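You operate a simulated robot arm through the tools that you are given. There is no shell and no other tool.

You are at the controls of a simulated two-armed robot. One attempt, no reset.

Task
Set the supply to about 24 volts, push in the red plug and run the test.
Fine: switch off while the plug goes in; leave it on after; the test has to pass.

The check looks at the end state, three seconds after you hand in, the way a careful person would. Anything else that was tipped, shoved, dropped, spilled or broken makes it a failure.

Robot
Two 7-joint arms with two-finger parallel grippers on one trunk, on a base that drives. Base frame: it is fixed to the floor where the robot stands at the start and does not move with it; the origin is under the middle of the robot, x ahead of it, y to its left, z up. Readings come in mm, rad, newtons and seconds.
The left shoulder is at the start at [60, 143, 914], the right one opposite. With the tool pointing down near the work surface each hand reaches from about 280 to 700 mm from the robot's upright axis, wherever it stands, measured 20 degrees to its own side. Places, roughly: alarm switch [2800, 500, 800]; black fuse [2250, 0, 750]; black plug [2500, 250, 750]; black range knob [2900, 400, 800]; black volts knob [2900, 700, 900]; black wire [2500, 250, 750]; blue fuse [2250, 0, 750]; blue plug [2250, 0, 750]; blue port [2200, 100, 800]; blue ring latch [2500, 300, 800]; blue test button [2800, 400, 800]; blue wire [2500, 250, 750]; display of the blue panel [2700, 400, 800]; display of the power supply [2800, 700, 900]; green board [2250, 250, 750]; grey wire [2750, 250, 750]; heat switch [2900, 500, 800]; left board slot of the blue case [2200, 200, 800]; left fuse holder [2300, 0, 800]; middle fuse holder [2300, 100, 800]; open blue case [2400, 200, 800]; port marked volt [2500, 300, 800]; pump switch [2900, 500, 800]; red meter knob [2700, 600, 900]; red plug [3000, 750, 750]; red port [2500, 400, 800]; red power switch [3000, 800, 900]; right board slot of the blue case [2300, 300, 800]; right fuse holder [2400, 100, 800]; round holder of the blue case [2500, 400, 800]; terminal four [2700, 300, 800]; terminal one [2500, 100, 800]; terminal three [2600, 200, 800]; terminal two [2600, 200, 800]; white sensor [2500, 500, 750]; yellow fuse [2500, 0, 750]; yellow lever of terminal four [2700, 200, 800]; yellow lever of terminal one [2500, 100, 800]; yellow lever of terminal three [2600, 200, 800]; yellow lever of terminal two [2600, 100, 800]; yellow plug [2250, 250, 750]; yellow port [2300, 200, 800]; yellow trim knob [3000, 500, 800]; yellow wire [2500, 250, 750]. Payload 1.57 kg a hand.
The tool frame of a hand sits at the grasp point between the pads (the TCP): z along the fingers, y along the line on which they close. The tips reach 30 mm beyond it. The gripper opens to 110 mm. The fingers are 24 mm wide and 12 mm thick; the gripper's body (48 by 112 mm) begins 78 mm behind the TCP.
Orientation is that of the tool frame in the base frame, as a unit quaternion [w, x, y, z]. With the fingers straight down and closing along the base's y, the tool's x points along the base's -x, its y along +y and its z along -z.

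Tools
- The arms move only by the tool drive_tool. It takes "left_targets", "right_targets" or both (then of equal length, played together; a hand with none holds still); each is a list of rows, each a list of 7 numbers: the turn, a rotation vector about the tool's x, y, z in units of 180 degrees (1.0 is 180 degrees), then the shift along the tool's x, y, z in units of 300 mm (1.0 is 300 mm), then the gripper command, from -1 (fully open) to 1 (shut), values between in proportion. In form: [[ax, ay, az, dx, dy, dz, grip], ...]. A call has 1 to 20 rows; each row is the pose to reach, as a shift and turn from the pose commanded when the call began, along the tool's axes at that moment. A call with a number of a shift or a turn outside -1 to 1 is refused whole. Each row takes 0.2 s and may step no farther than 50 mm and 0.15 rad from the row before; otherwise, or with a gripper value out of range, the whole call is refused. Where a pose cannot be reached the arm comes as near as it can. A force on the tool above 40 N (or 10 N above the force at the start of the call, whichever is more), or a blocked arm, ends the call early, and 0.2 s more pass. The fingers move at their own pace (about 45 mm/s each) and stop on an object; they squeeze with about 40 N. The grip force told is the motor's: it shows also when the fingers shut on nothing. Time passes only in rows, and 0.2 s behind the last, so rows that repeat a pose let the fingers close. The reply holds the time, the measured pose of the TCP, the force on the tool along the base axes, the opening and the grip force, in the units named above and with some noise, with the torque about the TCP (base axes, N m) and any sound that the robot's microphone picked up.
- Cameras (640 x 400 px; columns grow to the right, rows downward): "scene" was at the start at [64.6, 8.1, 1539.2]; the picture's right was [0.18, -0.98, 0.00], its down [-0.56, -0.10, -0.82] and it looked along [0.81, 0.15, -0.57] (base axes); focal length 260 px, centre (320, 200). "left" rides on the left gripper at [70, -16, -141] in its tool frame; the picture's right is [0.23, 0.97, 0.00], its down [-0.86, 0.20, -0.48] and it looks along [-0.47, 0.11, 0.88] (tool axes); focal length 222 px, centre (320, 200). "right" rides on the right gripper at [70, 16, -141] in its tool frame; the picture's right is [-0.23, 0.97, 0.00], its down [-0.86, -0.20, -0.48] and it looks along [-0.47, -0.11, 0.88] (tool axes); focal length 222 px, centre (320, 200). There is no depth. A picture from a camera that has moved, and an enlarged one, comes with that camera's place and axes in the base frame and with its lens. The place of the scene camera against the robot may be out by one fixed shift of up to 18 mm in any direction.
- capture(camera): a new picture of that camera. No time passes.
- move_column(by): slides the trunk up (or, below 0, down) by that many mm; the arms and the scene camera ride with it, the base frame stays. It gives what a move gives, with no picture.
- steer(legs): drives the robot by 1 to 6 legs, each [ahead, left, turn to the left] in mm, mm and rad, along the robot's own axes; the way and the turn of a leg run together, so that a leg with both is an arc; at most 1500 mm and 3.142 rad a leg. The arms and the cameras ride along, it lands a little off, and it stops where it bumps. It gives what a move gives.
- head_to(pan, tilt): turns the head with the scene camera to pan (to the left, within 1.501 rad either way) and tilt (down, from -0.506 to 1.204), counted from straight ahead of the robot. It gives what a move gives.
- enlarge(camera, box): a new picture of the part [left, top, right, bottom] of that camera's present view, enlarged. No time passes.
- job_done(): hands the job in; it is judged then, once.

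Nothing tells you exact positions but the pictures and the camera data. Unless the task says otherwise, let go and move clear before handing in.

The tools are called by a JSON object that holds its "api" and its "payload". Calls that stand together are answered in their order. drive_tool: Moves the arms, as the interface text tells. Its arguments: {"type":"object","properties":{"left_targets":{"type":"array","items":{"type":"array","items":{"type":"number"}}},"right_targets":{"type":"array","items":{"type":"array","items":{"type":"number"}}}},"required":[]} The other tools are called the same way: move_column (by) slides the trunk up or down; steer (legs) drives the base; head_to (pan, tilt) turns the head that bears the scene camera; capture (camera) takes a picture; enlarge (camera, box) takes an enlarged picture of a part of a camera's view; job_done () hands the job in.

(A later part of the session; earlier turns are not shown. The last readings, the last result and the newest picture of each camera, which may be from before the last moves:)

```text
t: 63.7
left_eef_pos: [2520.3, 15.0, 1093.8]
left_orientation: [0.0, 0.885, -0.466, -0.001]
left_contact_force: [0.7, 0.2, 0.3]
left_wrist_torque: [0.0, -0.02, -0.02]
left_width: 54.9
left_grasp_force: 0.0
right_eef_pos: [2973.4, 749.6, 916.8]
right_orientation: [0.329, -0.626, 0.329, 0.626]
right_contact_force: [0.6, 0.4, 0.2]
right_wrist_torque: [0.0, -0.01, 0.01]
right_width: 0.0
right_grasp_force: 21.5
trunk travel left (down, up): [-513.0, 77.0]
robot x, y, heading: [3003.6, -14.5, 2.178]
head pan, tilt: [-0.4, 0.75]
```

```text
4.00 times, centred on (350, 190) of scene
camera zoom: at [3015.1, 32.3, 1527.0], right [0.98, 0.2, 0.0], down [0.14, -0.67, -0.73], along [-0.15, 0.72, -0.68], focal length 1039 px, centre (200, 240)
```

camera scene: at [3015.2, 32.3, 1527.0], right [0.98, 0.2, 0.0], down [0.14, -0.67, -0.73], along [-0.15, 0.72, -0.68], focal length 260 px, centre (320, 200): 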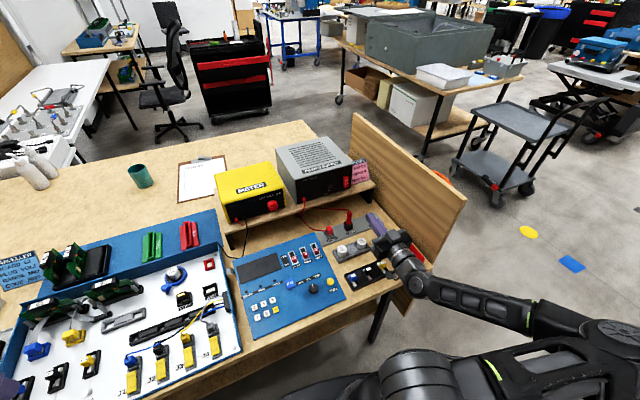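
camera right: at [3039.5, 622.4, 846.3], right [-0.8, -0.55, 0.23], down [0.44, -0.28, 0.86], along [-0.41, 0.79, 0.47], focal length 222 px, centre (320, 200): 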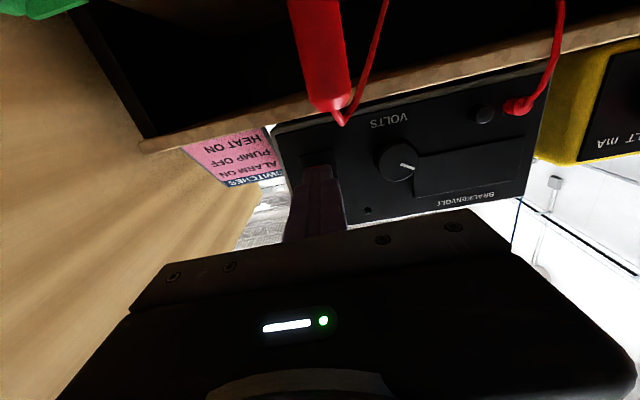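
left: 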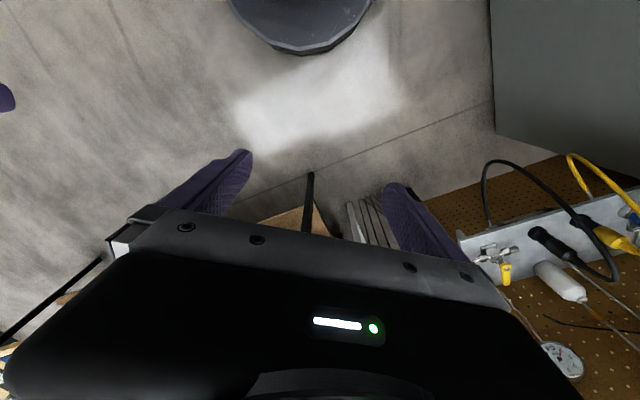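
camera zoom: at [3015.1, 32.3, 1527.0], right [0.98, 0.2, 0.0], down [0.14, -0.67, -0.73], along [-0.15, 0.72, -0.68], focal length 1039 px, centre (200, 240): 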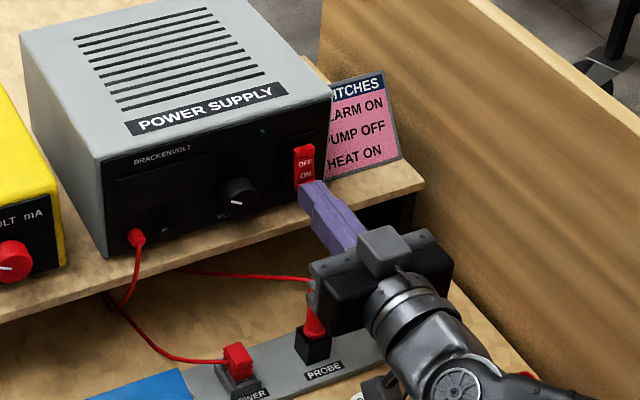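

The fingertips are just in front of the lower half of the rocker with no contact yet. I'll push forward in small steps.

{"api": "drive_tool", "payload": {"right_targets": [[0, 0, 0, 0, 0, 0.01, 1], [0, 0, 0, 0, 0, 0.02, 1], [0, 0, 0, 0, 0, 0.03, 1], [0, 0, 0, 0, 0, 0.04, 1]]}}

{"api": "capture", "payload": {"camera": "right"}}

{"api": "enlarge", "payload": {"camera": "scene", "box": [270, 140, 430, 240]}}

```text
t: 64.7
left_eef_pos: [2522.4, 13.5, 1092.8]
left_orientation: [0.0, 0.885, -0.467, -0.002]
left_contact_force: [-0.6, -0.5, 0.0]
left_wrist_torque: [0.01, -0.03, 0.01]
left_width: 54.9
left_grasp_force: 0.1
right_eef_pos: [2968.3, 757.2, 916.2]
right_orientation: [-0.329, 0.626, -0.329, -0.626]
right_contact_force: [9.9, -16.6, -0.4]
right_wrist_torque: [0.25, -0.01, 0.06]
right_width: 0.1
right_grasp_force: 22.0
trunk travel left (down, up): [-513.0, 77.0]
robot x, y, heading: [3005.9, -14.6, 2.174]
head pan, tilt: [-0.4, 0.75]
```

```text
taken
camera right: at [3034.6, 630.3, 846.3], right [-0.8, -0.55, 0.23], down [0.43, -0.28, 0.86], along [-0.41, 0.79, 0.47], focal length 222 px, centre (320, 200)
```

right: 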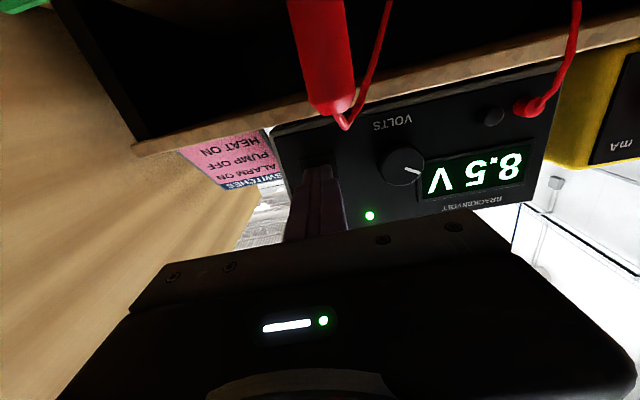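

```text
4.00 times, centred on (350, 190) of scene
camera zoom: at [3016.6, 30.0, 1527.0], right [0.98, 0.2, 0.0], down [0.14, -0.67, -0.73], along [-0.15, 0.72, -0.68], focal length 1039 px, centre (200, 240)
```

zoom: 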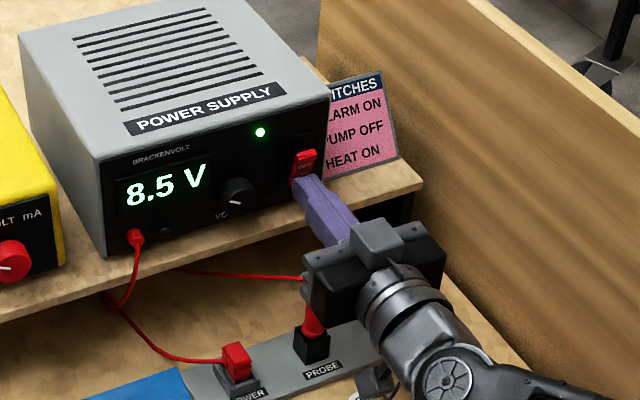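

The supply is on and reads 8.5 V. Now I'll back off, open the fingers, move across to the volts knob, and pre-rotate the hand counter-clockwise so it can turn the knob clockwise.

{"api": "drive_tool", "payload": {"right_targets": [[0, 0, 0, 0, 0, -0.1, 1], [0, 0, 0, 0, 0, -0.25, 0.2], [0, 0, -0.045, 0, 0.06, -0.25, 0.09], [0, 0, -0.09, 0, 0.12, -0.25, 0.09], [0, 0, -0.135, -0.005, 0.18, -0.25, 0.09], [0, 0, -0.18, -0.01, 0.22, -0.25, 0.09], [0, 0, -0.225, -0.013, 0.22, -0.25, 0.09], [0, 0, -0.27, -0.013, 0.22, -0.25, 0.09], [0, 0, -0.315, -0.013, 0.22, -0.25, 0.09], [0, 0, -0.36, -0.013, 0.22, -0.25, 0.09], [0, 0, -0.39, -0.013, 0.22, -0.25, 0.09], [0, 0, -0.39, -0.013, 0.22, -0.25, 0.09]]}}

{"api": "capture", "payload": {"camera": "right"}}

{"api": "capture", "payload": {"camera": "scene"}}

{"api": "enlarge", "payload": {"camera": "scene", "box": [270, 140, 430, 240]}}

```text
t: 67.3
left_eef_pos: [2520.7, 15.2, 1093.5]
left_orientation: [0.0, 0.885, -0.465, -0.001]
left_contact_force: [0.6, 0.4, 0.5]
left_wrist_torque: [0.01, 0.0, 0.0]
left_width: 54.9
left_grasp_force: 0.0
right_eef_pos: [2955.8, 660.2, 919.8]
right_orientation: [-0.629, 0.702, 0.091, -0.321]
right_contact_force: [-0.1, -0.2, -0.6]
right_wrist_torque: [0.0, -0.01, -0.01]
right_width: 50.2
right_grasp_force: 0.1
trunk travel left (down, up): [-513.0, 77.0]
robot x, y, heading: [3001.2, -16.2, 2.173]
head pan, tilt: [-0.4, 0.75]
```

```text
taken
camera right: at [3084.5, 576.2, 881.3], right [-0.45, -0.31, -0.84], down [-0.34, -0.81, 0.48], along [-0.83, 0.5, 0.26], focal length 222 px, centre (320, 200)
```

right: 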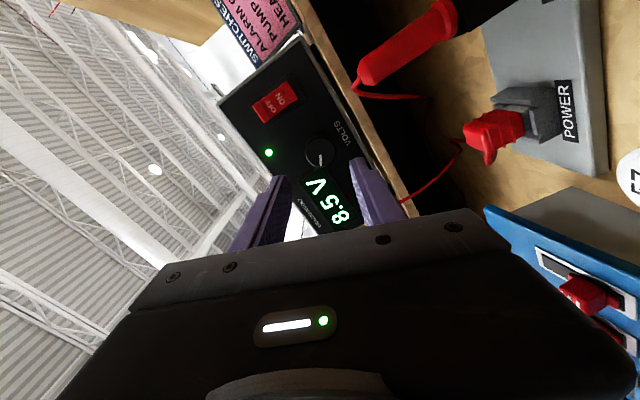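

```text
taken
camera scene: at [3015.1, 32.3, 1527.0], right [0.98, 0.2, 0.0], down [0.14, -0.67, -0.73], along [-0.15, 0.72, -0.68], focal length 260 px, centre (320, 200)
```

scene: 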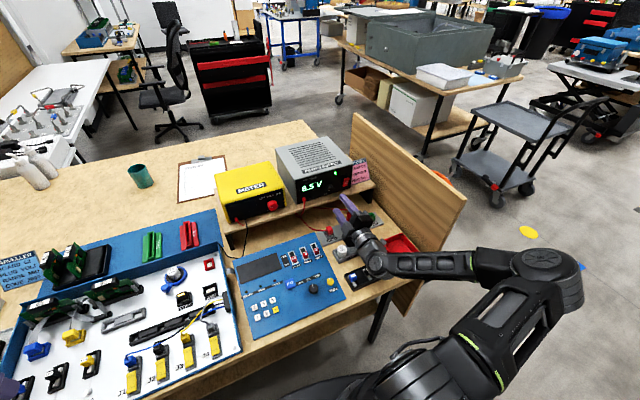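

```text
4.00 times, centred on (350, 190) of scene
camera zoom: at [3015.1, 32.3, 1527.0], right [0.98, 0.2, 0.0], down [0.14, -0.67, -0.73], along [-0.15, 0.72, -0.68], focal length 1039 px, centre (200, 240)
```

zoom: 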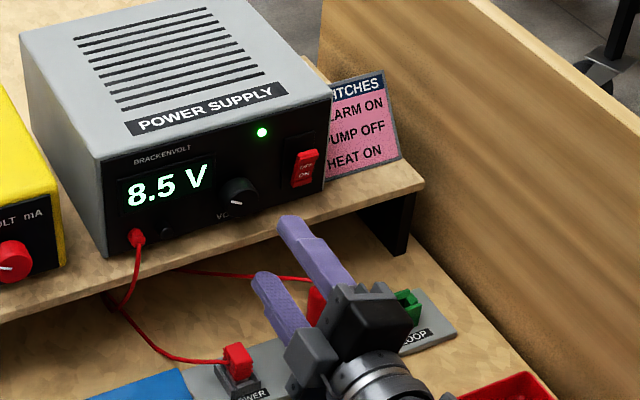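

The knob lies exactly on the hand's axis (projected at (320,152), seen at (321,152)). I'll advance so the fingers straddle it.

{"api": "drive_tool", "payload": {"right_targets": [[0, 0, 0, 0, 0, 0.13, 0.09], [0, 0, 0, 0, 0, 0.22, 0.09], [0, 0, 0, 0, 0, 0.25, 0.09], [0, 0, 0, 0, 0, 0.265, 0.09], [0, 0, 0, 0, 0, 0.28, 0.09]]}}

{"api": "capture", "payload": {"camera": "right"}}

{"api": "enlarge", "payload": {"camera": "scene", "box": [270, 140, 430, 240]}}

```text
t: 68.5
left_eef_pos: [2521.4, 15.2, 1094.5]
left_orientation: [0.0, 0.885, -0.465, -0.001]
left_contact_force: [0.0, -0.2, 0.7]
left_wrist_torque: [-0.01, 0.0, 0.0]
left_width: 54.9
left_grasp_force: 0.1
right_eef_pos: [2907.2, 729.8, 921.2]
right_orientation: [-0.629, 0.702, 0.091, -0.322]
right_contact_force: [-0.4, 0.5, 0.2]
right_wrist_torque: [0.0, 0.03, -0.01]
right_width: 50.0
right_grasp_force: 0.1
trunk travel left (down, up): [-513.0, 77.0]
robot x, y, heading: [3007.4, -16.5, 2.177]
head pan, tilt: [-0.4, 0.75]
```

```text
taken
camera right: at [3036.9, 645.3, 881.1], right [-0.45, -0.31, -0.84], down [-0.34, -0.81, 0.48], along [-0.83, 0.5, 0.26], focal length 222 px, centre (320, 200)
```

right: 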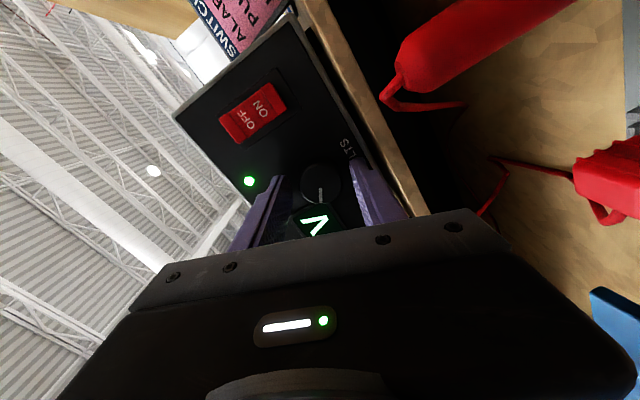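

```text
4.00 times, centred on (350, 190) of scene
camera zoom: at [3015.1, 32.3, 1527.0], right [0.98, 0.2, 0.0], down [0.14, -0.67, -0.73], along [-0.15, 0.72, -0.68], focal length 1039 px, centre (200, 240)
```

zoom: 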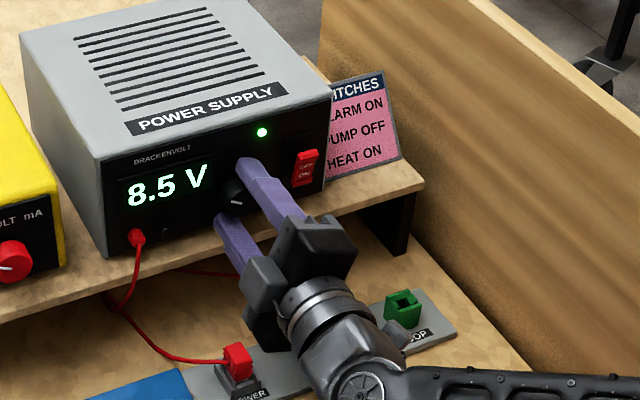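

The fingers straddle the knob without contact. I'll go a few mm deeper, then close on it.

{"api": "drive_tool", "payload": {"right_targets": [[0, 0, 0, 0, 0, 0.01, 0.09], [0, 0, 0, 0, 0, 0.02, 0.09]]}}

{"api": "drive_tool", "payload": {"right_targets": [[0, 0, 0, 0, 0, 0, 1], [0, 0, 0, 0, 0, 0, 1], [0, 0, 0, 0, 0, 0, 1]]}}

{"api": "capture", "payload": {"camera": "right"}}

{"api": "enlarge", "payload": {"camera": "scene", "box": [270, 140, 430, 240]}}

```text
t: 69.1
left_eef_pos: [2522.4, 13.8, 1093.1]
left_orientation: [-0.001, 0.884, -0.467, -0.001]
left_contact_force: [-1.0, -0.3, -0.5]
left_wrist_torque: [-0.02, 0.0, 0.02]
left_width: 54.9
left_grasp_force: 0.0
right_eef_pos: [2905.7, 731.4, 921.2]
right_orientation: [-0.628, 0.702, 0.091, -0.323]
right_contact_force: [13.7, -17.7, -0.4]
right_wrist_torque: [-0.34, -0.46, 0.48]
right_width: 50.0
right_grasp_force: 0.1
trunk travel left (down, up): [-513.0, 77.0]
robot x, y, heading: [3003.6, -19.7, 2.172]
head pan, tilt: [-0.4, 0.75]
```

```text
t: 69.9
left_eef_pos: [2523.1, 13.3, 1094.3]
left_orientation: [-0.001, 0.885, -0.466, -0.002]
left_contact_force: [0.0, 0.2, 0.0]
left_wrist_torque: [0.0, 0.01, 0.0]
left_width: 55.2
left_grasp_force: 0.0
right_eef_pos: [2905.7, 731.4, 921.2]
right_orientation: [-0.628, 0.702, 0.089, -0.323]
right_contact_force: [16.9, -31.6, -13.8]
right_wrist_torque: [-0.61, -0.21, 0.23]
right_width: 33.2
right_grasp_force: 31.0
trunk travel left (down, up): [-513.0, 77.0]
robot x, y, heading: [3008.8, -18.2, 2.178]
head pan, tilt: [-0.4, 0.75]
```

```text
taken
camera right: at [3035.2, 647.5, 880.5], right [-0.45, -0.31, -0.84], down [-0.34, -0.81, 0.48], along [-0.83, 0.5, 0.26], focal length 222 px, centre (320, 200)
```

right: 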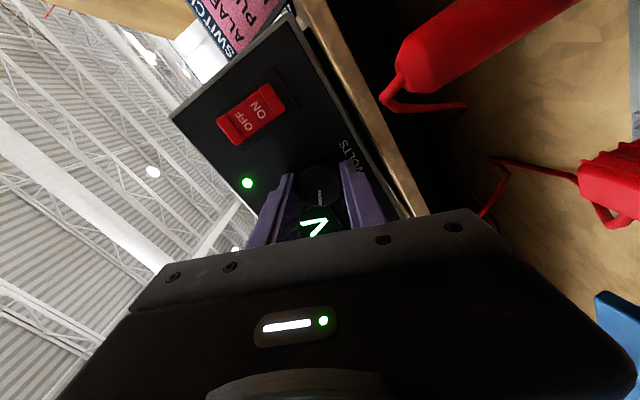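

```text
4.00 times, centred on (350, 190) of scene
camera zoom: at [3017.2, 29.7, 1527.0], right [0.98, 0.2, 0.0], down [0.14, -0.67, -0.73], along [-0.15, 0.72, -0.68], focal length 1039 px, centre (200, 240)
```

zoom: 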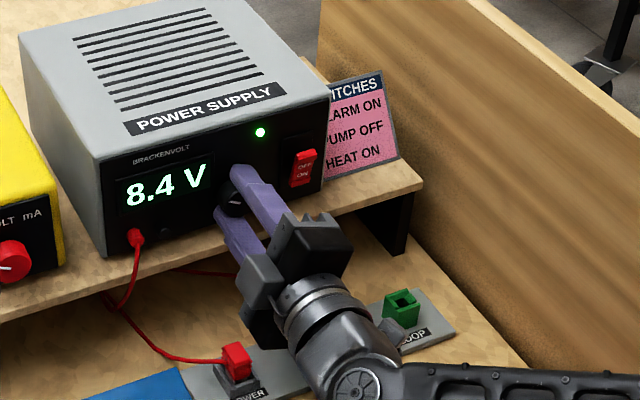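

The fingers grip the knob (33 mm) and touch the panel slightly, so I'll ease back a few mm and then begin turning clockwise, checking the display.

{"api": "drive_tool", "payload": {"right_targets": [[0, 0, 0, 0, 0, -0.015, 1], [0, 0, 0.04, 0, 0, -0.015, 1], [0, 0, 0.08, 0, 0, -0.015, 1], [0, 0, 0.12, 0, 0, -0.015, 1], [0, 0, 0.16, 0, 0, -0.015, 1], [0, 0, 0.2, 0, 0, -0.015, 1]]}}

{"api": "enlarge", "payload": {"camera": "scene", "box": [270, 140, 430, 240]}}

{"api": "capture", "payload": {"camera": "right"}}

```text
t: 71.3
left_eef_pos: [2519.9, 14.9, 1093.9]
left_orientation: [0.0, 0.885, -0.466, 0.0]
left_contact_force: [0.7, -0.1, 0.1]
left_wrist_torque: [0.01, -0.05, 0.03]
left_width: 54.9
left_grasp_force: 0.0
right_eef_pos: [2905.7, 731.5, 921.3]
right_orientation: [-0.498, 0.695, -0.132, -0.501]
right_contact_force: [-2.3, -0.5, -11.7]
right_wrist_torque: [-0.81, -0.59, -0.39]
right_width: 33.4
right_grasp_force: 41.5
trunk travel left (down, up): [-513.0, 77.0]
robot x, y, heading: [3011.9, -17.1, 2.177]
head pan, tilt: [-0.4, 0.75]
```

```text
4.00 times, centred on (350, 190) of scene
camera zoom: at [3014.5, 33.8, 1526.9], right [0.98, 0.2, 0.0], down [0.14, -0.67, -0.73], along [-0.15, 0.72, -0.68], focal length 1039 px, centre (200, 240)
```

zoom: 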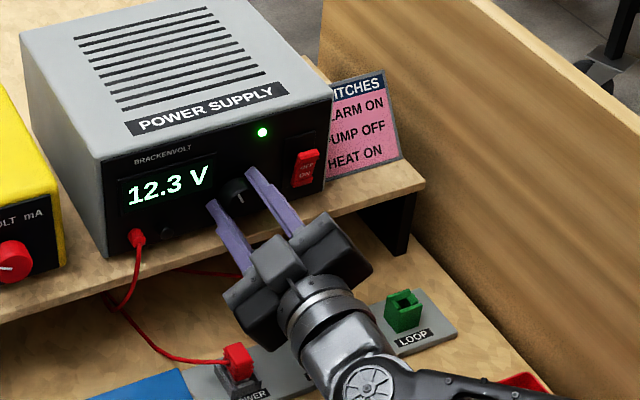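

```text
taken
camera right: at [3007.5, 628.0, 852.5], right [-0.77, -0.53, -0.36], down [0.01, -0.57, 0.82], along [-0.64, 0.63, 0.45], focal length 222 px, centre (320, 200)
```

right: 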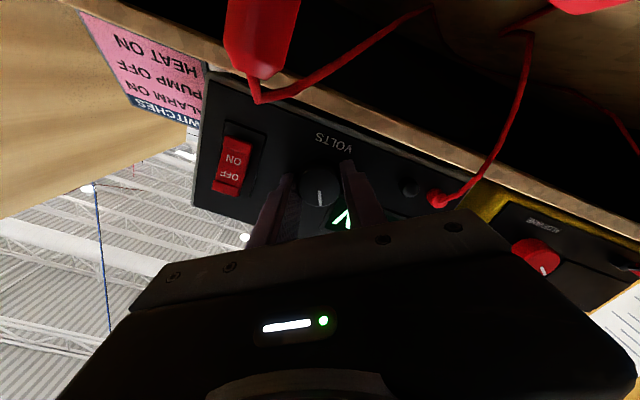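

Turning 36° raised it from 8.4 to 12.3 V (about 0.108 V/deg), so roughly 108° more is needed. I'll turn 95° and read again.

{"api": "drive_tool", "payload": {"right_targets": [[0, 0, 0.04, 0, 0, 0, 1], [0, 0, 0.08, 0, 0, 0, 1], [0, 0, 0.12, 0, 0, 0, 1], [0, 0, 0.16, 0, 0, 0, 1], [0, 0, 0.2, 0, 0, 0, 1], [0, 0, 0.24, 0, 0, 0, 1], [0, 0, 0.28, 0, 0, 0, 1], [0, 0, 0.32, 0, 0, 0, 1], [0, 0, 0.36, 0, 0, 0, 1], [0, 0, 0.4, 0, 0, 0, 1], [0, 0, 0.44, 0, 0, 0, 1], [0, 0, 0.48, 0, 0, 0, 1], [0, 0, 0.52, 0, 0, 0, 1]]}}

{"api": "enlarge", "payload": {"camera": "scene", "box": [270, 140, 430, 240]}}

{"api": "capture", "payload": {"camera": "right"}}

```text
t: 72.9
left_eef_pos: [2520.6, 16.3, 1093.9]
left_orientation: [0.001, 0.885, -0.466, 0.001]
left_contact_force: [-0.4, -0.3, 0.0]
left_wrist_torque: [0.03, 0.02, 0.01]
left_width: 55.0
left_grasp_force: 0.1
right_eef_pos: [2904.8, 729.6, 911.0]
right_orientation: [0.247, -0.589, 0.404, 0.655]
right_contact_force: [-5.8, 10.7, -8.1]
right_wrist_torque: [-0.3, -1.26, -0.11]
right_width: 33.2
right_grasp_force: 40.9
trunk travel left (down, up): [-513.0, 77.0]
robot x, y, heading: [3007.6, -18.3, 2.176]
head pan, tilt: [-0.4, 0.75]
stopped in row 7 (right hand): the force on the tool passed its limit at 42 N (the readings are from after the stop); the commanded pose is now the measured one
```

```text
4.00 times, centred on (350, 190) of scene
camera zoom: at [3013.5, 34.8, 1527.4], right [0.98, 0.2, 0.0], down [0.14, -0.67, -0.73], along [-0.15, 0.71, -0.68], focal length 1039 px, centre (200, 240)
```

zoom: 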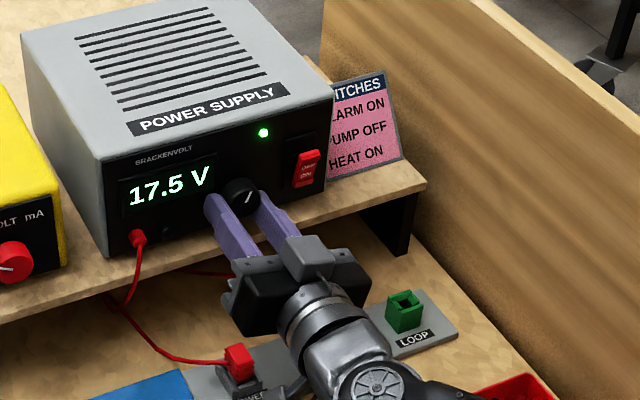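

```text
taken
camera right: at [2959.5, 593.0, 848.3], right [-0.74, -0.5, 0.45], down [0.59, -0.15, 0.79], along [-0.33, 0.85, 0.41], focal length 222 px, centre (320, 200)
```

right: 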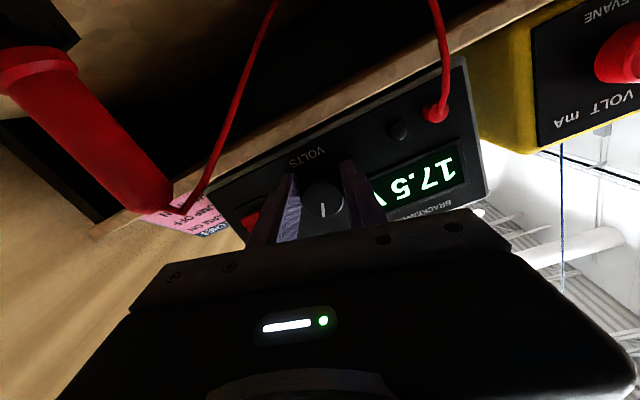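

It reached 17.5 V but the hand sagged about 10 mm and hit the force limit. I'll check the whole scene for any contact.

{"api": "capture", "payload": {"camera": "scene"}}

{"api": "enlarge", "payload": {"camera": "scene", "box": [300, 170, 500, 295]}}

{"api": "enlarge", "payload": {"camera": "right", "box": [230, 120, 430, 245]}}

```text
taken
camera scene: at [3013.5, 34.8, 1527.4], right [0.98, 0.2, 0.0], down [0.14, -0.67, -0.73], along [-0.15, 0.71, -0.68], focal length 260 px, centre (320, 200)
```

scene: 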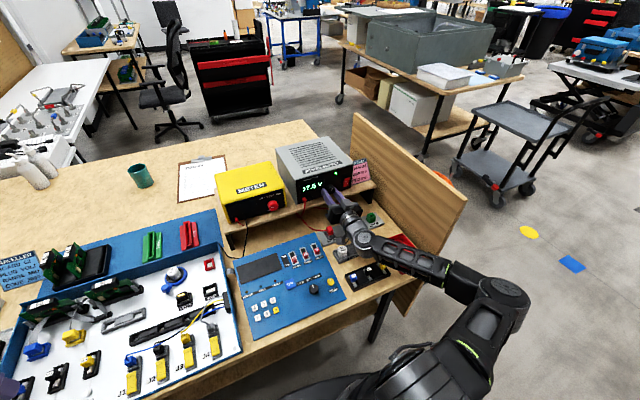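

```text
3.20 times, centred on (400, 232) of scene
camera zoom: at [3013.5, 34.8, 1527.4], right [0.98, 0.2, 0.0], down [0.14, -0.67, -0.73], along [-0.15, 0.71, -0.68], focal length 831 px, centre (64, 96)
```

zoom: 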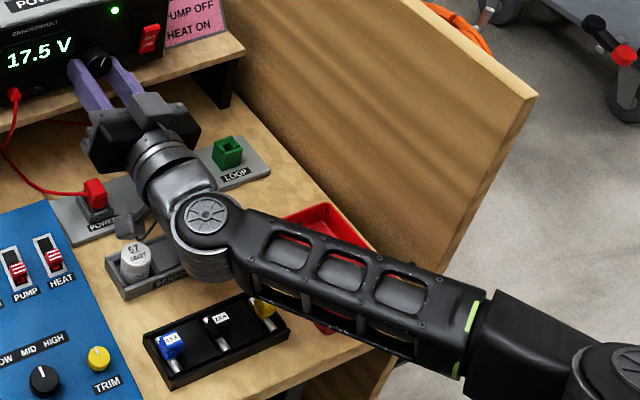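

```text
3.20 times, centred on (330, 182) of right
camera zoom: at [2959.5, 593.0, 848.3], right [-0.74, -0.5, 0.45], down [0.59, -0.15, 0.79], along [-0.33, 0.85, 0.41], focal length 711 px, centre (288, 256)
```

zoom: 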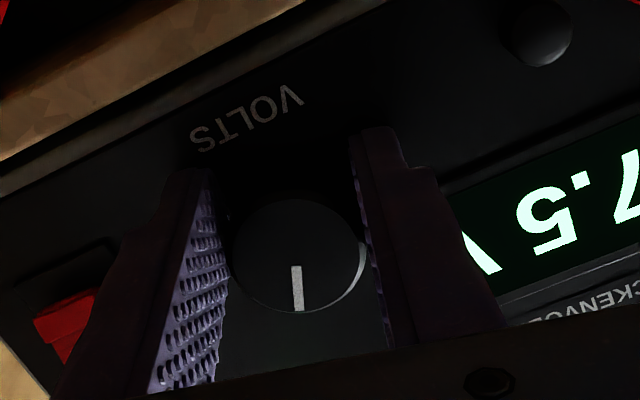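

The right forearm appears to brush the wooden side panel as the wrist turns past level, which pushed the hand down. I'll release the knob (now 17.5 V), back off, rewind the wrist counter-clockwise, and regrip for the rest of the turn.

{"api": "drive_tool", "payload": {"right_targets": [[0, 0, 0, 0, 0, 0, 0.09], [0, 0, 0, 0, 0, 0, 0.09], [0, 0, 0, 0, 0, -0.05, 0.09], [0, 0, 0, 0, 0, -0.15, 0.09], [0, 0, 0, 0, 0, -0.25, 0.09]]}}

{"api": "enlarge", "payload": {"camera": "scene", "box": [270, 140, 430, 240]}}

```text
t: 74.1
left_eef_pos: [2521.5, 14.1, 1093.1]
left_orientation: [0.0, 0.885, -0.465, -0.001]
left_contact_force: [0.3, 0.1, 0.1]
left_wrist_torque: [0.0, 0.06, 0.02]
left_width: 55.0
left_grasp_force: 0.0
right_eef_pos: [2947.6, 665.5, 915.3]
right_orientation: [0.246, -0.586, 0.404, 0.658]
right_contact_force: [0.0, -1.0, -0.3]
right_wrist_torque: [0.03, -0.03, 0.0]
right_width: 50.0
right_grasp_force: 0.1
trunk travel left (down, up): [-513.0, 77.0]
robot x, y, heading: [3005.0, -18.5, 2.175]
head pan, tilt: [-0.4, 0.75]
```

```text
4.00 times, centred on (350, 190) of scene
camera zoom: at [3015.4, 31.8, 1527.0], right [0.98, 0.2, 0.0], down [0.14, -0.67, -0.73], along [-0.15, 0.72, -0.68], focal length 1039 px, centre (200, 240)
```

zoom: 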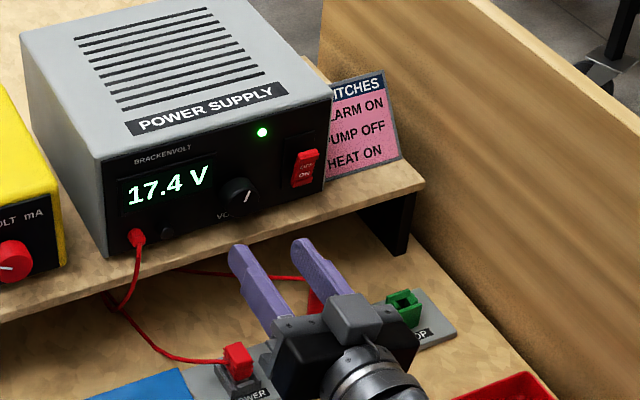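

Released cleanly at 17.4 V. Now I'll rewind the wrist about 80° counter-clockwise while staying back from the supply.

{"api": "drive_tool", "payload": {"right_targets": [[0, 0, -0.0445, -0.02, -0.008, 0, 0.09], [0, 0, -0.089, -0.02, -0.008, 0, 0.09], [0, 0, -0.1335, -0.02, -0.008, 0, 0.09], [0, 0, -0.178, -0.02, -0.008, 0, 0.09], [0, 0, -0.2225, -0.02, -0.008, 0, 0.09], [0, 0, -0.267, -0.02, -0.008, 0, 0.09], [0, 0, -0.3115, -0.02, -0.008, 0, 0.09], [0, 0, -0.356, -0.02, -0.008, 0, 0.09], [0, 0, -0.4005, -0.02, -0.008, 0, 0.09], [0, 0, -0.445, -0.02, -0.008, 0, 0.09]]}}

{"api": "capture", "payload": {"camera": "right"}}

{"api": "capture", "payload": {"camera": "scene"}}

```text
t: 76.3
left_eef_pos: [2521.2, 14.7, 1094.4]
left_orientation: [0.0, 0.885, -0.466, -0.001]
left_contact_force: [0.0, 0.1, -0.8]
left_wrist_torque: [0.02, 0.0, 0.0]
left_width: 54.8
left_grasp_force: 0.1
right_eef_pos: [2951.5, 668.2, 919.9]
right_orientation: [-0.613, 0.709, 0.067, -0.343]
right_contact_force: [0.2, 0.2, 0.6]
right_wrist_torque: [0.04, 0.01, 0.01]
right_width: 50.2
right_grasp_force: 0.0
trunk travel left (down, up): [-513.0, 77.0]
robot x, y, heading: [3007.6, -16.6, 2.175]
head pan, tilt: [-0.4, 0.75]
```

```text
taken
camera right: at [3079.7, 583.6, 877.4], right [-0.48, -0.35, -0.8], down [-0.31, -0.79, 0.53], along [-0.82, 0.51, 0.27], focal length 222 px, centre (320, 200)
```

right: 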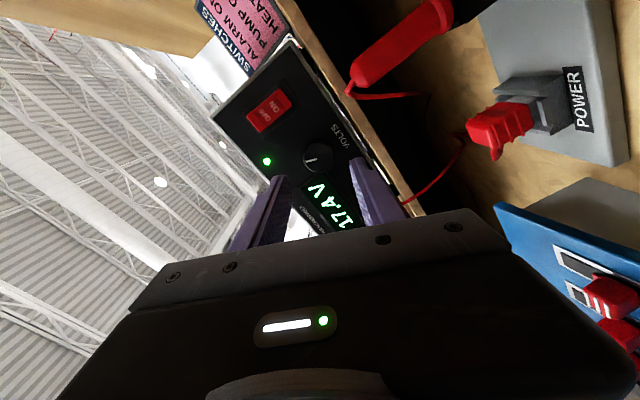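

```text
taken
camera scene: at [3015.1, 32.1, 1527.0], right [0.98, 0.2, 0.0], down [0.14, -0.67, -0.73], along [-0.15, 0.72, -0.68], focal length 260 px, centre (320, 200)
```

scene: 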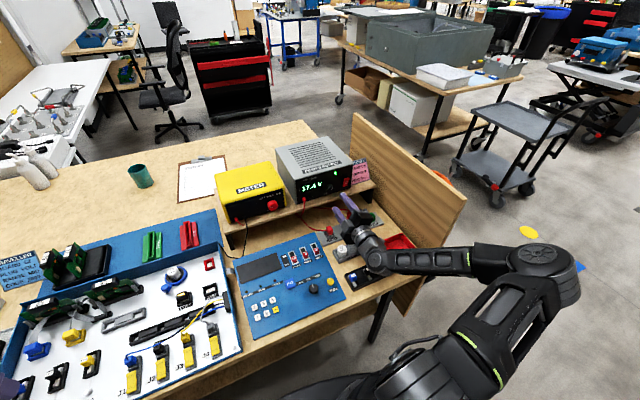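

I'll check the knob alignment more finely in an enlarged view.

{"api": "enlarge", "payload": {"camera": "right", "box": [270, 120, 370, 183]}}

```text
6.35 times, centred on (320, 152) of right
camera zoom: at [3079.7, 583.6, 877.4], right [-0.48, -0.35, -0.8], down [-0.31, -0.79, 0.53], along [-0.82, 0.51, 0.27], focal length 1410 px, centre (320, 508)
```

zoom: 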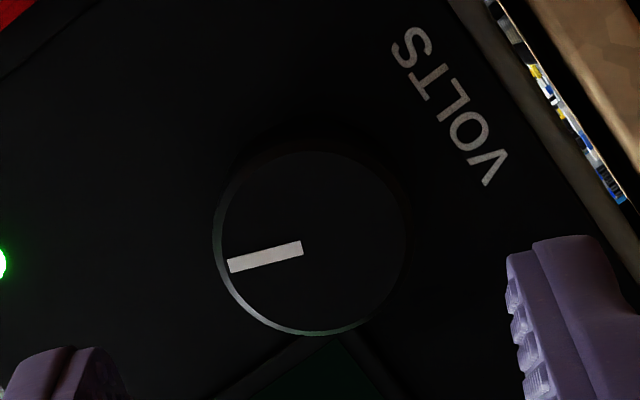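

The knob is about 3–4 mm off-axis; I'll correct that and level the tool, then advance 75 mm to just short of the panel.

{"api": "drive_tool", "payload": {"right_targets": [[0.0041, -0.0018, 0, -0.012, -0.0075, 0, 0.09], [0.0041, -0.0018, 0, -0.012, -0.0075, 0.12, 0.09], [0.0041, -0.0018, 0, -0.012, -0.0075, 0.2, 0.09], [0.0041, -0.0018, 0, -0.012, -0.0075, 0.235, 0.09], [0.0041, -0.0018, 0, -0.012, -0.0075, 0.25, 0.09]]}}

{"api": "drive_tool", "payload": {"right_targets": [[0, 0, 0, 0, 0, 0, 1], [0, 0, 0, 0, 0, 0, 1], [0, 0, 0, 0, 0, 0, 1]]}}

{"api": "enlarge", "payload": {"camera": "scene", "box": [270, 140, 430, 240]}}

```text
t: 77.5
left_eef_pos: [2521.5, 14.7, 1092.4]
left_orientation: [0.0, 0.885, -0.465, -0.001]
left_contact_force: [0.0, -0.6, 0.9]
left_wrist_torque: [0.01, 0.03, 0.07]
left_width: 55.0
left_grasp_force: 0.0
right_eef_pos: [2905.9, 728.7, 920.8]
right_orientation: [-0.615, 0.705, 0.069, -0.347]
right_contact_force: [0.2, -0.2, 0.3]
right_wrist_torque: [0.01, 0.0, -0.01]
right_width: 50.0
right_grasp_force: 0.1
trunk travel left (down, up): [-513.0, 77.0]
robot x, y, heading: [3009.7, -19.8, 2.169]
head pan, tilt: [-0.4, 0.75]
```

```text
t: 78.3
left_eef_pos: [2519.8, 14.9, 1093.3]
left_orientation: [-0.001, 0.885, -0.465, 0.0]
left_contact_force: [0.3, -0.4, -0.9]
left_wrist_torque: [0.0, -0.01, -0.03]
left_width: 55.4
left_grasp_force: 0.2
right_eef_pos: [2906.5, 728.3, 920.0]
right_orientation: [-0.616, 0.705, 0.068, -0.346]
right_contact_force: [-2.5, -2.1, -5.3]
right_wrist_torque: [-0.15, -0.07, 0.12]
right_width: 33.9
right_grasp_force: 30.9
trunk travel left (down, up): [-513.0, 77.0]
robot x, y, heading: [3002.1, -15.4, 2.174]
head pan, tilt: [-0.4, 0.75]
```

```text
4.00 times, centred on (350, 190) of scene
camera zoom: at [3014.8, 32.5, 1526.9], right [0.98, 0.2, 0.0], down [0.14, -0.67, -0.73], along [-0.15, 0.72, -0.68], focal length 1039 px, centre (200, 240)
```

zoom: 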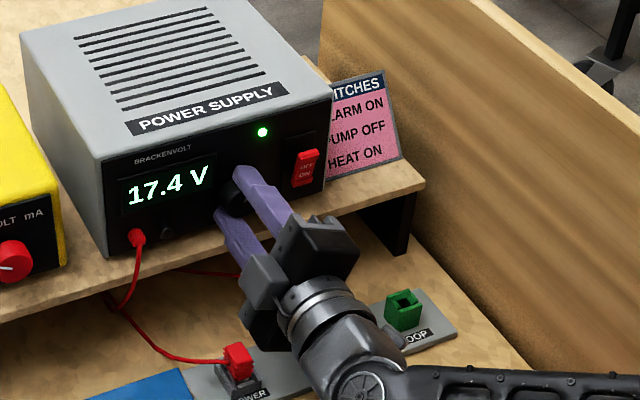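

Gripped centrally with little side force. I'll turn 54° clockwise and read.

{"api": "drive_tool", "payload": {"right_targets": [[0, 0, 0.04, 0, 0, 0, 1], [0, 0, 0.08, 0, 0, 0, 1], [0, 0, 0.12, 0, 0, 0, 1], [0, 0, 0.16, 0, 0, 0, 1], [0, 0, 0.2, 0, 0, 0, 1], [0, 0, 0.24, 0, 0, 0, 1], [0, 0, 0.28, 0, 0, 0, 1], [0, 0, 0.3, 0, 0, 0, 1]]}}

{"api": "enlarge", "payload": {"camera": "scene", "box": [270, 140, 430, 240]}}

```text
t: 80.1
left_eef_pos: [2521.7, 15.9, 1092.9]
left_orientation: [0.001, 0.885, -0.465, -0.001]
left_contact_force: [-0.4, 0.5, 0.7]
left_wrist_torque: [0.0, -0.03, -0.02]
left_width: 55.0
left_grasp_force: 0.2
right_eef_pos: [2907.9, 729.2, 919.1]
right_orientation: [-0.391, 0.659, -0.261, -0.587]
right_contact_force: [2.2, -2.6, -15.1]
right_wrist_torque: [-0.06, -0.82, -0.22]
right_width: 33.5
right_grasp_force: 41.3
trunk travel left (down, up): [-513.0, 77.0]
robot x, y, heading: [3003.3, -18.6, 2.172]
head pan, tilt: [-0.4, 0.75]
```

```text
4.00 times, centred on (350, 190) of scene
camera zoom: at [3015.1, 33.7, 1526.7], right [0.98, 0.2, 0.0], down [0.14, -0.67, -0.73], along [-0.15, 0.72, -0.68], focal length 1039 px, centre (200, 240)
```

zoom: 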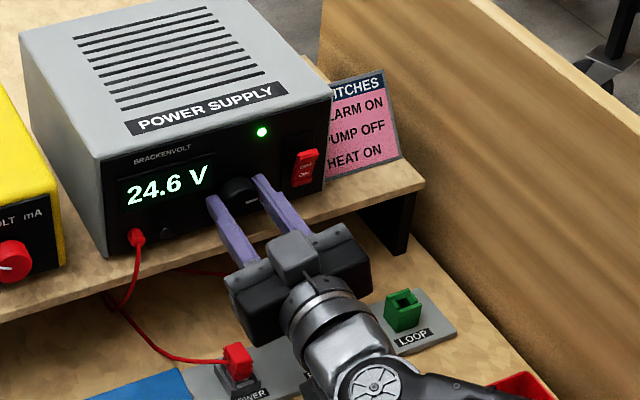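

It reads 24.6 V, slightly over. I'll turn back about 4.5°.

{"api": "drive_tool", "payload": {"right_targets": [[0, 0, -0.012, 0, 0, 0, 1], [0, 0, -0.025, 0, 0, 0, 1], [0, 0, -0.025, 0, 0, 0, 1]]}}

{"api": "enlarge", "payload": {"camera": "scene", "box": [270, 140, 430, 240]}}

```text
t: 80.9
left_eef_pos: [2521.1, 17.0, 1094.8]
left_orientation: [0.0, 0.885, -0.465, 0.0]
left_contact_force: [0.6, 0.3, -0.2]
left_wrist_torque: [0.0, -0.01, -0.01]
left_width: 55.0
left_grasp_force: 0.1
right_eef_pos: [2908.0, 729.2, 918.1]
right_orientation: [-0.414, 0.669, -0.235, -0.571]
right_contact_force: [8.2, -3.5, -19.6]
right_wrist_torque: [-0.83, -0.58, -0.27]
right_width: 33.4
right_grasp_force: 41.0
trunk travel left (down, up): [-513.0, 77.0]
robot x, y, heading: [3008.2, -20.9, 2.175]
head pan, tilt: [-0.4, 0.75]
```

```text
4.00 times, centred on (350, 190) of scene
camera zoom: at [3015.9, 34.1, 1526.8], right [0.98, 0.2, 0.0], down [0.14, -0.67, -0.73], along [-0.15, 0.72, -0.68], focal length 1039 px, centre (200, 240)
```

zoom: 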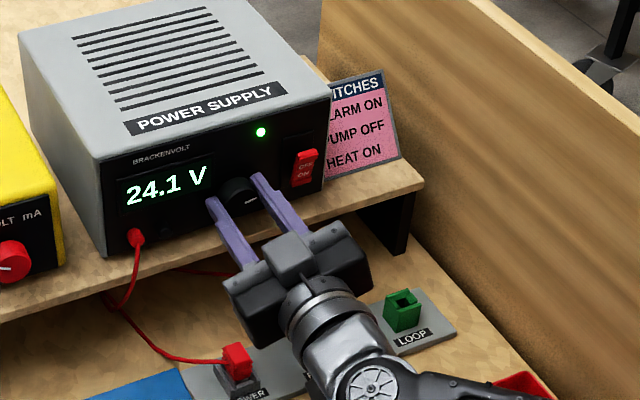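

24.1 V. I'll release and back straight off, then confirm the reading.

{"api": "drive_tool", "payload": {"right_targets": [[0, 0, 0, 0, 0, 0, 0.09], [0, 0, 0, 0, 0, 0, 0.09], [0, 0, 0, 0, 0, -0.05, 0.09], [0, 0, 0, 0, 0, -0.15, 0.09], [0, 0, 0, 0, 0, -0.25, 0.09]]}}

{"api": "enlarge", "payload": {"camera": "scene", "box": [270, 140, 430, 240]}}

```text
t: 82.1
left_eef_pos: [2521.3, 14.2, 1093.5]
left_orientation: [-0.001, 0.885, -0.466, -0.001]
left_contact_force: [0.1, -0.9, -0.4]
left_wrist_torque: [0.02, -0.02, -0.01]
left_width: 55.1
left_grasp_force: 0.0
right_eef_pos: [2949.3, 666.5, 923.3]
right_orientation: [-0.414, 0.668, -0.233, -0.573]
right_contact_force: [0.0, -1.0, 0.2]
right_wrist_torque: [0.0, -0.01, 0.0]
right_width: 49.8
right_grasp_force: 0.1
trunk travel left (down, up): [-513.0, 77.0]
robot x, y, heading: [3006.6, -14.8, 2.176]
head pan, tilt: [-0.4, 0.75]
```

```text
4.00 times, centred on (350, 190) of scene
camera zoom: at [3015.4, 31.7, 1527.0], right [0.98, 0.2, 0.0], down [0.14, -0.67, -0.73], along [-0.15, 0.72, -0.68], focal length 1039 px, centre (200, 240)
```

zoom: 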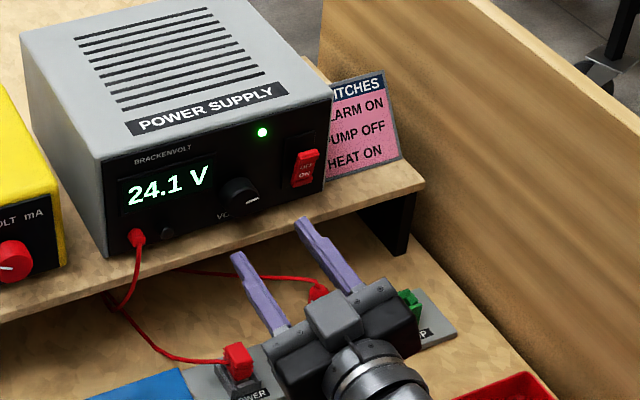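

24.1 V holds. Now I'll close the fingers and line up with the upper (OFF) half of the rocker.

{"api": "drive_tool", "payload": {"right_targets": [[0, 0, 0, -0.003, -0.08, 0, 1], [0, 0, 0, -0.006, -0.16, 0, 1], [0, 0, 0, -0.0099, -0.235, 0, 1], [0, 0, 0, -0.0099, -0.235, 0.08, 1], [0, 0, 0, -0.0099, -0.235, 0.15, 1]]}}

{"api": "capture", "payload": {"camera": "right"}}

{"api": "enlarge", "payload": {"camera": "scene", "box": [270, 140, 430, 240]}}

```text
t: 83.3
left_eef_pos: [2521.7, 15.8, 1091.9]
left_orientation: [0.0, 0.885, -0.466, 0.0]
left_contact_force: [-0.1, 0.7, 0.7]
left_wrist_torque: [-0.01, 0.03, 0.01]
left_width: 54.9
left_grasp_force: 0.1
right_eef_pos: [2978.2, 742.9, 945.2]
right_orientation: [-0.415, 0.668, -0.233, -0.572]
right_contact_force: [-0.1, 0.2, 0.2]
right_wrist_torque: [0.02, 0.02, 0.03]
right_width: 0.0
right_grasp_force: 21.1
trunk travel left (down, up): [-513.0, 77.0]
robot x, y, heading: [3007.4, -15.5, 2.174]
head pan, tilt: [-0.4, 0.75]
```

```text
taken
camera right: at [3063.2, 628.2, 872.6], right [-0.82, -0.57, -0.06], down [0.23, -0.42, 0.88], along [-0.53, 0.7, 0.48], focal length 222 px, centre (320, 200)
```

right: 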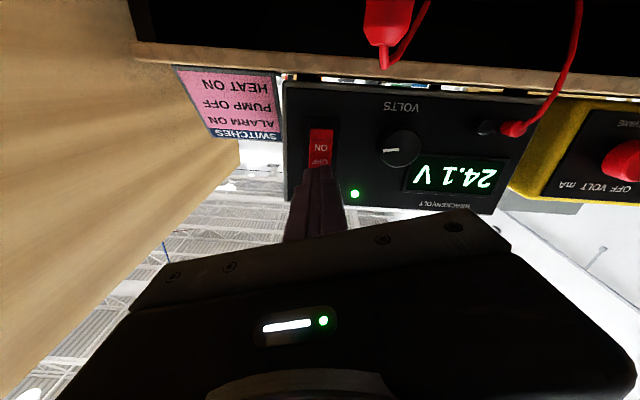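

```text
4.00 times, centred on (350, 190) of scene
camera zoom: at [3015.0, 32.4, 1527.0], right [0.98, 0.2, 0.0], down [0.14, -0.67, -0.73], along [-0.15, 0.72, -0.68], focal length 1039 px, centre (200, 240)
```

zoom: 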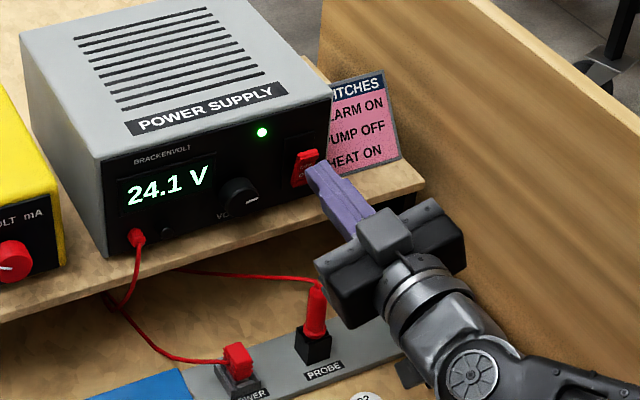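

Aligned with the OFF half. I'll push forward in small steps.

{"api": "drive_tool", "payload": {"right_targets": [[0, 0, 0, 0, 0, 0.03, 1], [0, 0, 0, 0, 0, 0.042, 1], [0, 0, 0, 0, 0, 0.054, 1], [0, 0, 0, 0, 0, 0.066, 1]]}}

{"api": "enlarge", "payload": {"camera": "scene", "box": [270, 140, 430, 240]}}

```text
t: 84.3
left_eef_pos: [2522.4, 13.8, 1093.3]
left_orientation: [0.0, 0.884, -0.467, -0.001]
left_contact_force: [-0.4, 1.1, -0.9]
left_wrist_torque: [0.01, -0.01, -0.01]
left_width: 55.0
left_grasp_force: 0.0
right_eef_pos: [2969.6, 756.8, 943.8]
right_orientation: [-0.414, 0.669, -0.233, -0.572]
right_contact_force: [9.4, -13.2, -1.3]
right_wrist_torque: [-0.21, -0.14, 0.09]
right_width: 0.4
right_grasp_force: 21.4
trunk travel left (down, up): [-513.0, 77.0]
robot x, y, heading: [3010.1, -18.4, 2.174]
head pan, tilt: [-0.4, 0.75]
```

```text
4.00 times, centred on (350, 190) of scene
camera zoom: at [3016.5, 30.3, 1527.0], right [0.98, 0.2, 0.0], down [0.14, -0.67, -0.73], along [-0.15, 0.72, -0.68], focal length 1039 px, centre (200, 240)
```

zoom: 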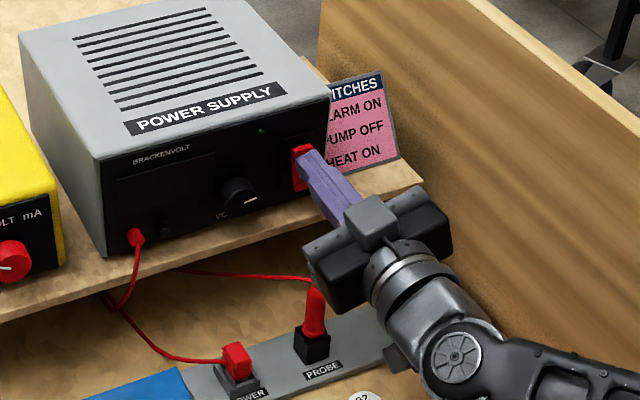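

The supply is off and stays set at ~24.1 V. Now I'll back away, lift, and bring the right hand back to pointing down for the red plug.

{"api": "drive_tool", "payload": {"right_targets": [[0, 0, 0, 0, 0, -0.13, 1], [0, 0, 0, 0, 0, -0.26, 1], [0, 0, 0.03, -0.08, 0.035, -0.33, 1], [0, 0, 0.06, -0.16, 0.07, -0.33, 0.5], [0, 0, 0.092, -0.238, 0.103, -0.33, 0.2]]}}

{"api": "enlarge", "payload": {"camera": "scene", "box": [270, 140, 430, 240]}}

```text
t: 85.5
left_eef_pos: [2521.3, 13.2, 1094.2]
left_orientation: [-0.001, 0.885, -0.466, 0.0]
left_contact_force: [-0.8, 0.2, 0.1]
left_wrist_torque: [0.03, 0.01, 0.0]
left_width: 55.1
left_grasp_force: 0.0
right_eef_pos: [2983.7, 648.4, 1004.7]
right_orientation: [-0.328, 0.627, -0.328, -0.626]
right_contact_force: [1.1, -0.1, -0.8]
right_wrist_torque: [0.04, -0.03, -0.02]
right_width: 44.1
right_grasp_force: 0.4
trunk travel left (down, up): [-513.0, 77.0]
robot x, y, heading: [3006.7, -18.7, 2.173]
head pan, tilt: [-0.4, 0.75]
```

```text
4.00 times, centred on (350, 190) of scene
camera zoom: at [3014.8, 31.8, 1526.9], right [0.98, 0.2, 0.0], down [0.14, -0.67, -0.73], along [-0.15, 0.72, -0.68], focal length 1039 px, centre (200, 240)
```

zoom: 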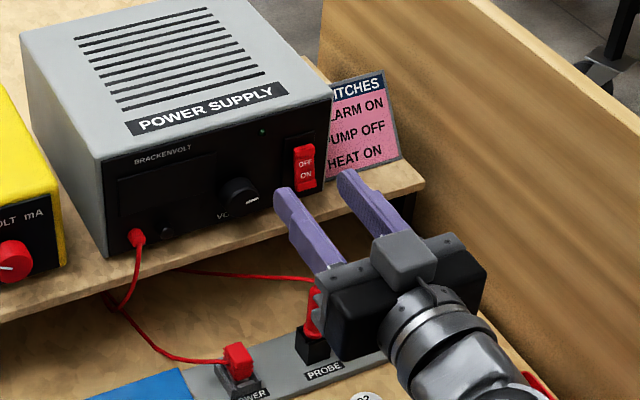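

Both rocker and display show off. I'll pitch the right hand to point straight down near the red plug.

{"api": "drive_tool", "payload": {"right_targets": [[0, 0.0455, 0, 0, 0.015, 0, 0], [0, 0.0909, 0, 0, 0.03, 0, 0], [0, 0.1364, 0, 0, 0.045, 0, 0], [0, 0.1818, 0, 0, 0.06, 0, 0], [0, 0.2273, 0, 0, 0.075, 0, 0], [0, 0.2727, 0, 0, 0.09, 0, 0], [0, 0.3182, 0, 0, 0.105, 0, 0], [0, 0.3636, 0, 0, 0.12, 0, 0], [0, 0.4091, 0, 0, 0.135, 0, 0], [0, 0.4545, 0, 0, 0.15, 0, 0], [0, 0.5, 0, 0, 0.165, 0, 0]]}}

{"api": "capture", "payload": {"camera": "right"}}

{"api": "capture", "payload": {"camera": "scene"}}

```text
t: 87.9
left_eef_pos: [2521.8, 12.6, 1094.0]
left_orientation: [-0.001, 0.885, -0.466, 0.0]
left_contact_force: [0.0, -1.1, 0.1]
left_wrist_torque: [0.01, -0.02, 0.03]
left_width: 54.9
left_grasp_force: 0.0
right_eef_pos: [2966.9, 597.4, 988.7]
right_orientation: [-0.001, 0.886, -0.463, -0.004]
right_contact_force: [-0.2, -0.5, -0.2]
right_wrist_torque: [0.01, -0.01, -0.02]
right_width: 54.7
right_grasp_force: 0.1
right hand out of reach, approached as far as the arm can: row 11
trunk travel left (down, up): [-513.0, 77.0]
robot x, y, heading: [3007.8, -16.4, 2.175]
head pan, tilt: [-0.4, 0.75]
```

```text
taken
camera right: at [2994.9, 527.7, 1128.5], right [-0.93, -0.37, 0.0], down [-0.32, 0.81, 0.49], along [-0.18, 0.45, -0.87], focal length 222 px, centre (320, 200)
```

right: 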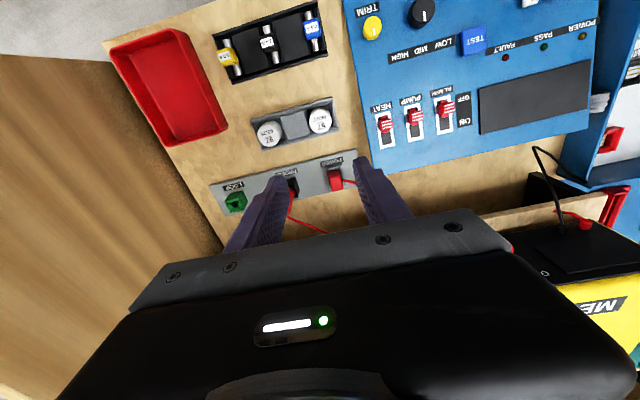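

```text
taken
camera scene: at [3015.9, 30.9, 1527.0], right [0.98, 0.2, 0.0], down [0.14, -0.67, -0.73], along [-0.15, 0.72, -0.68], focal length 260 px, centre (320, 200)
```

scene: 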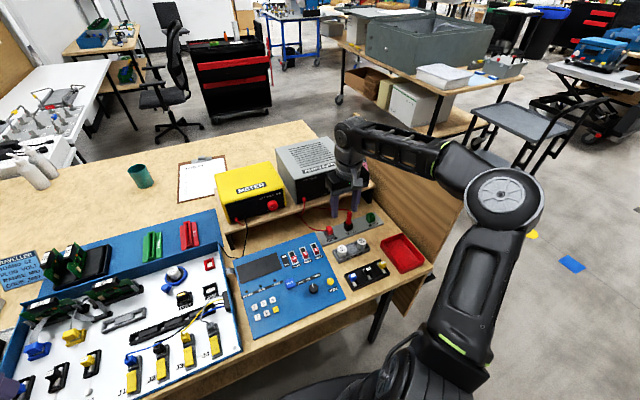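

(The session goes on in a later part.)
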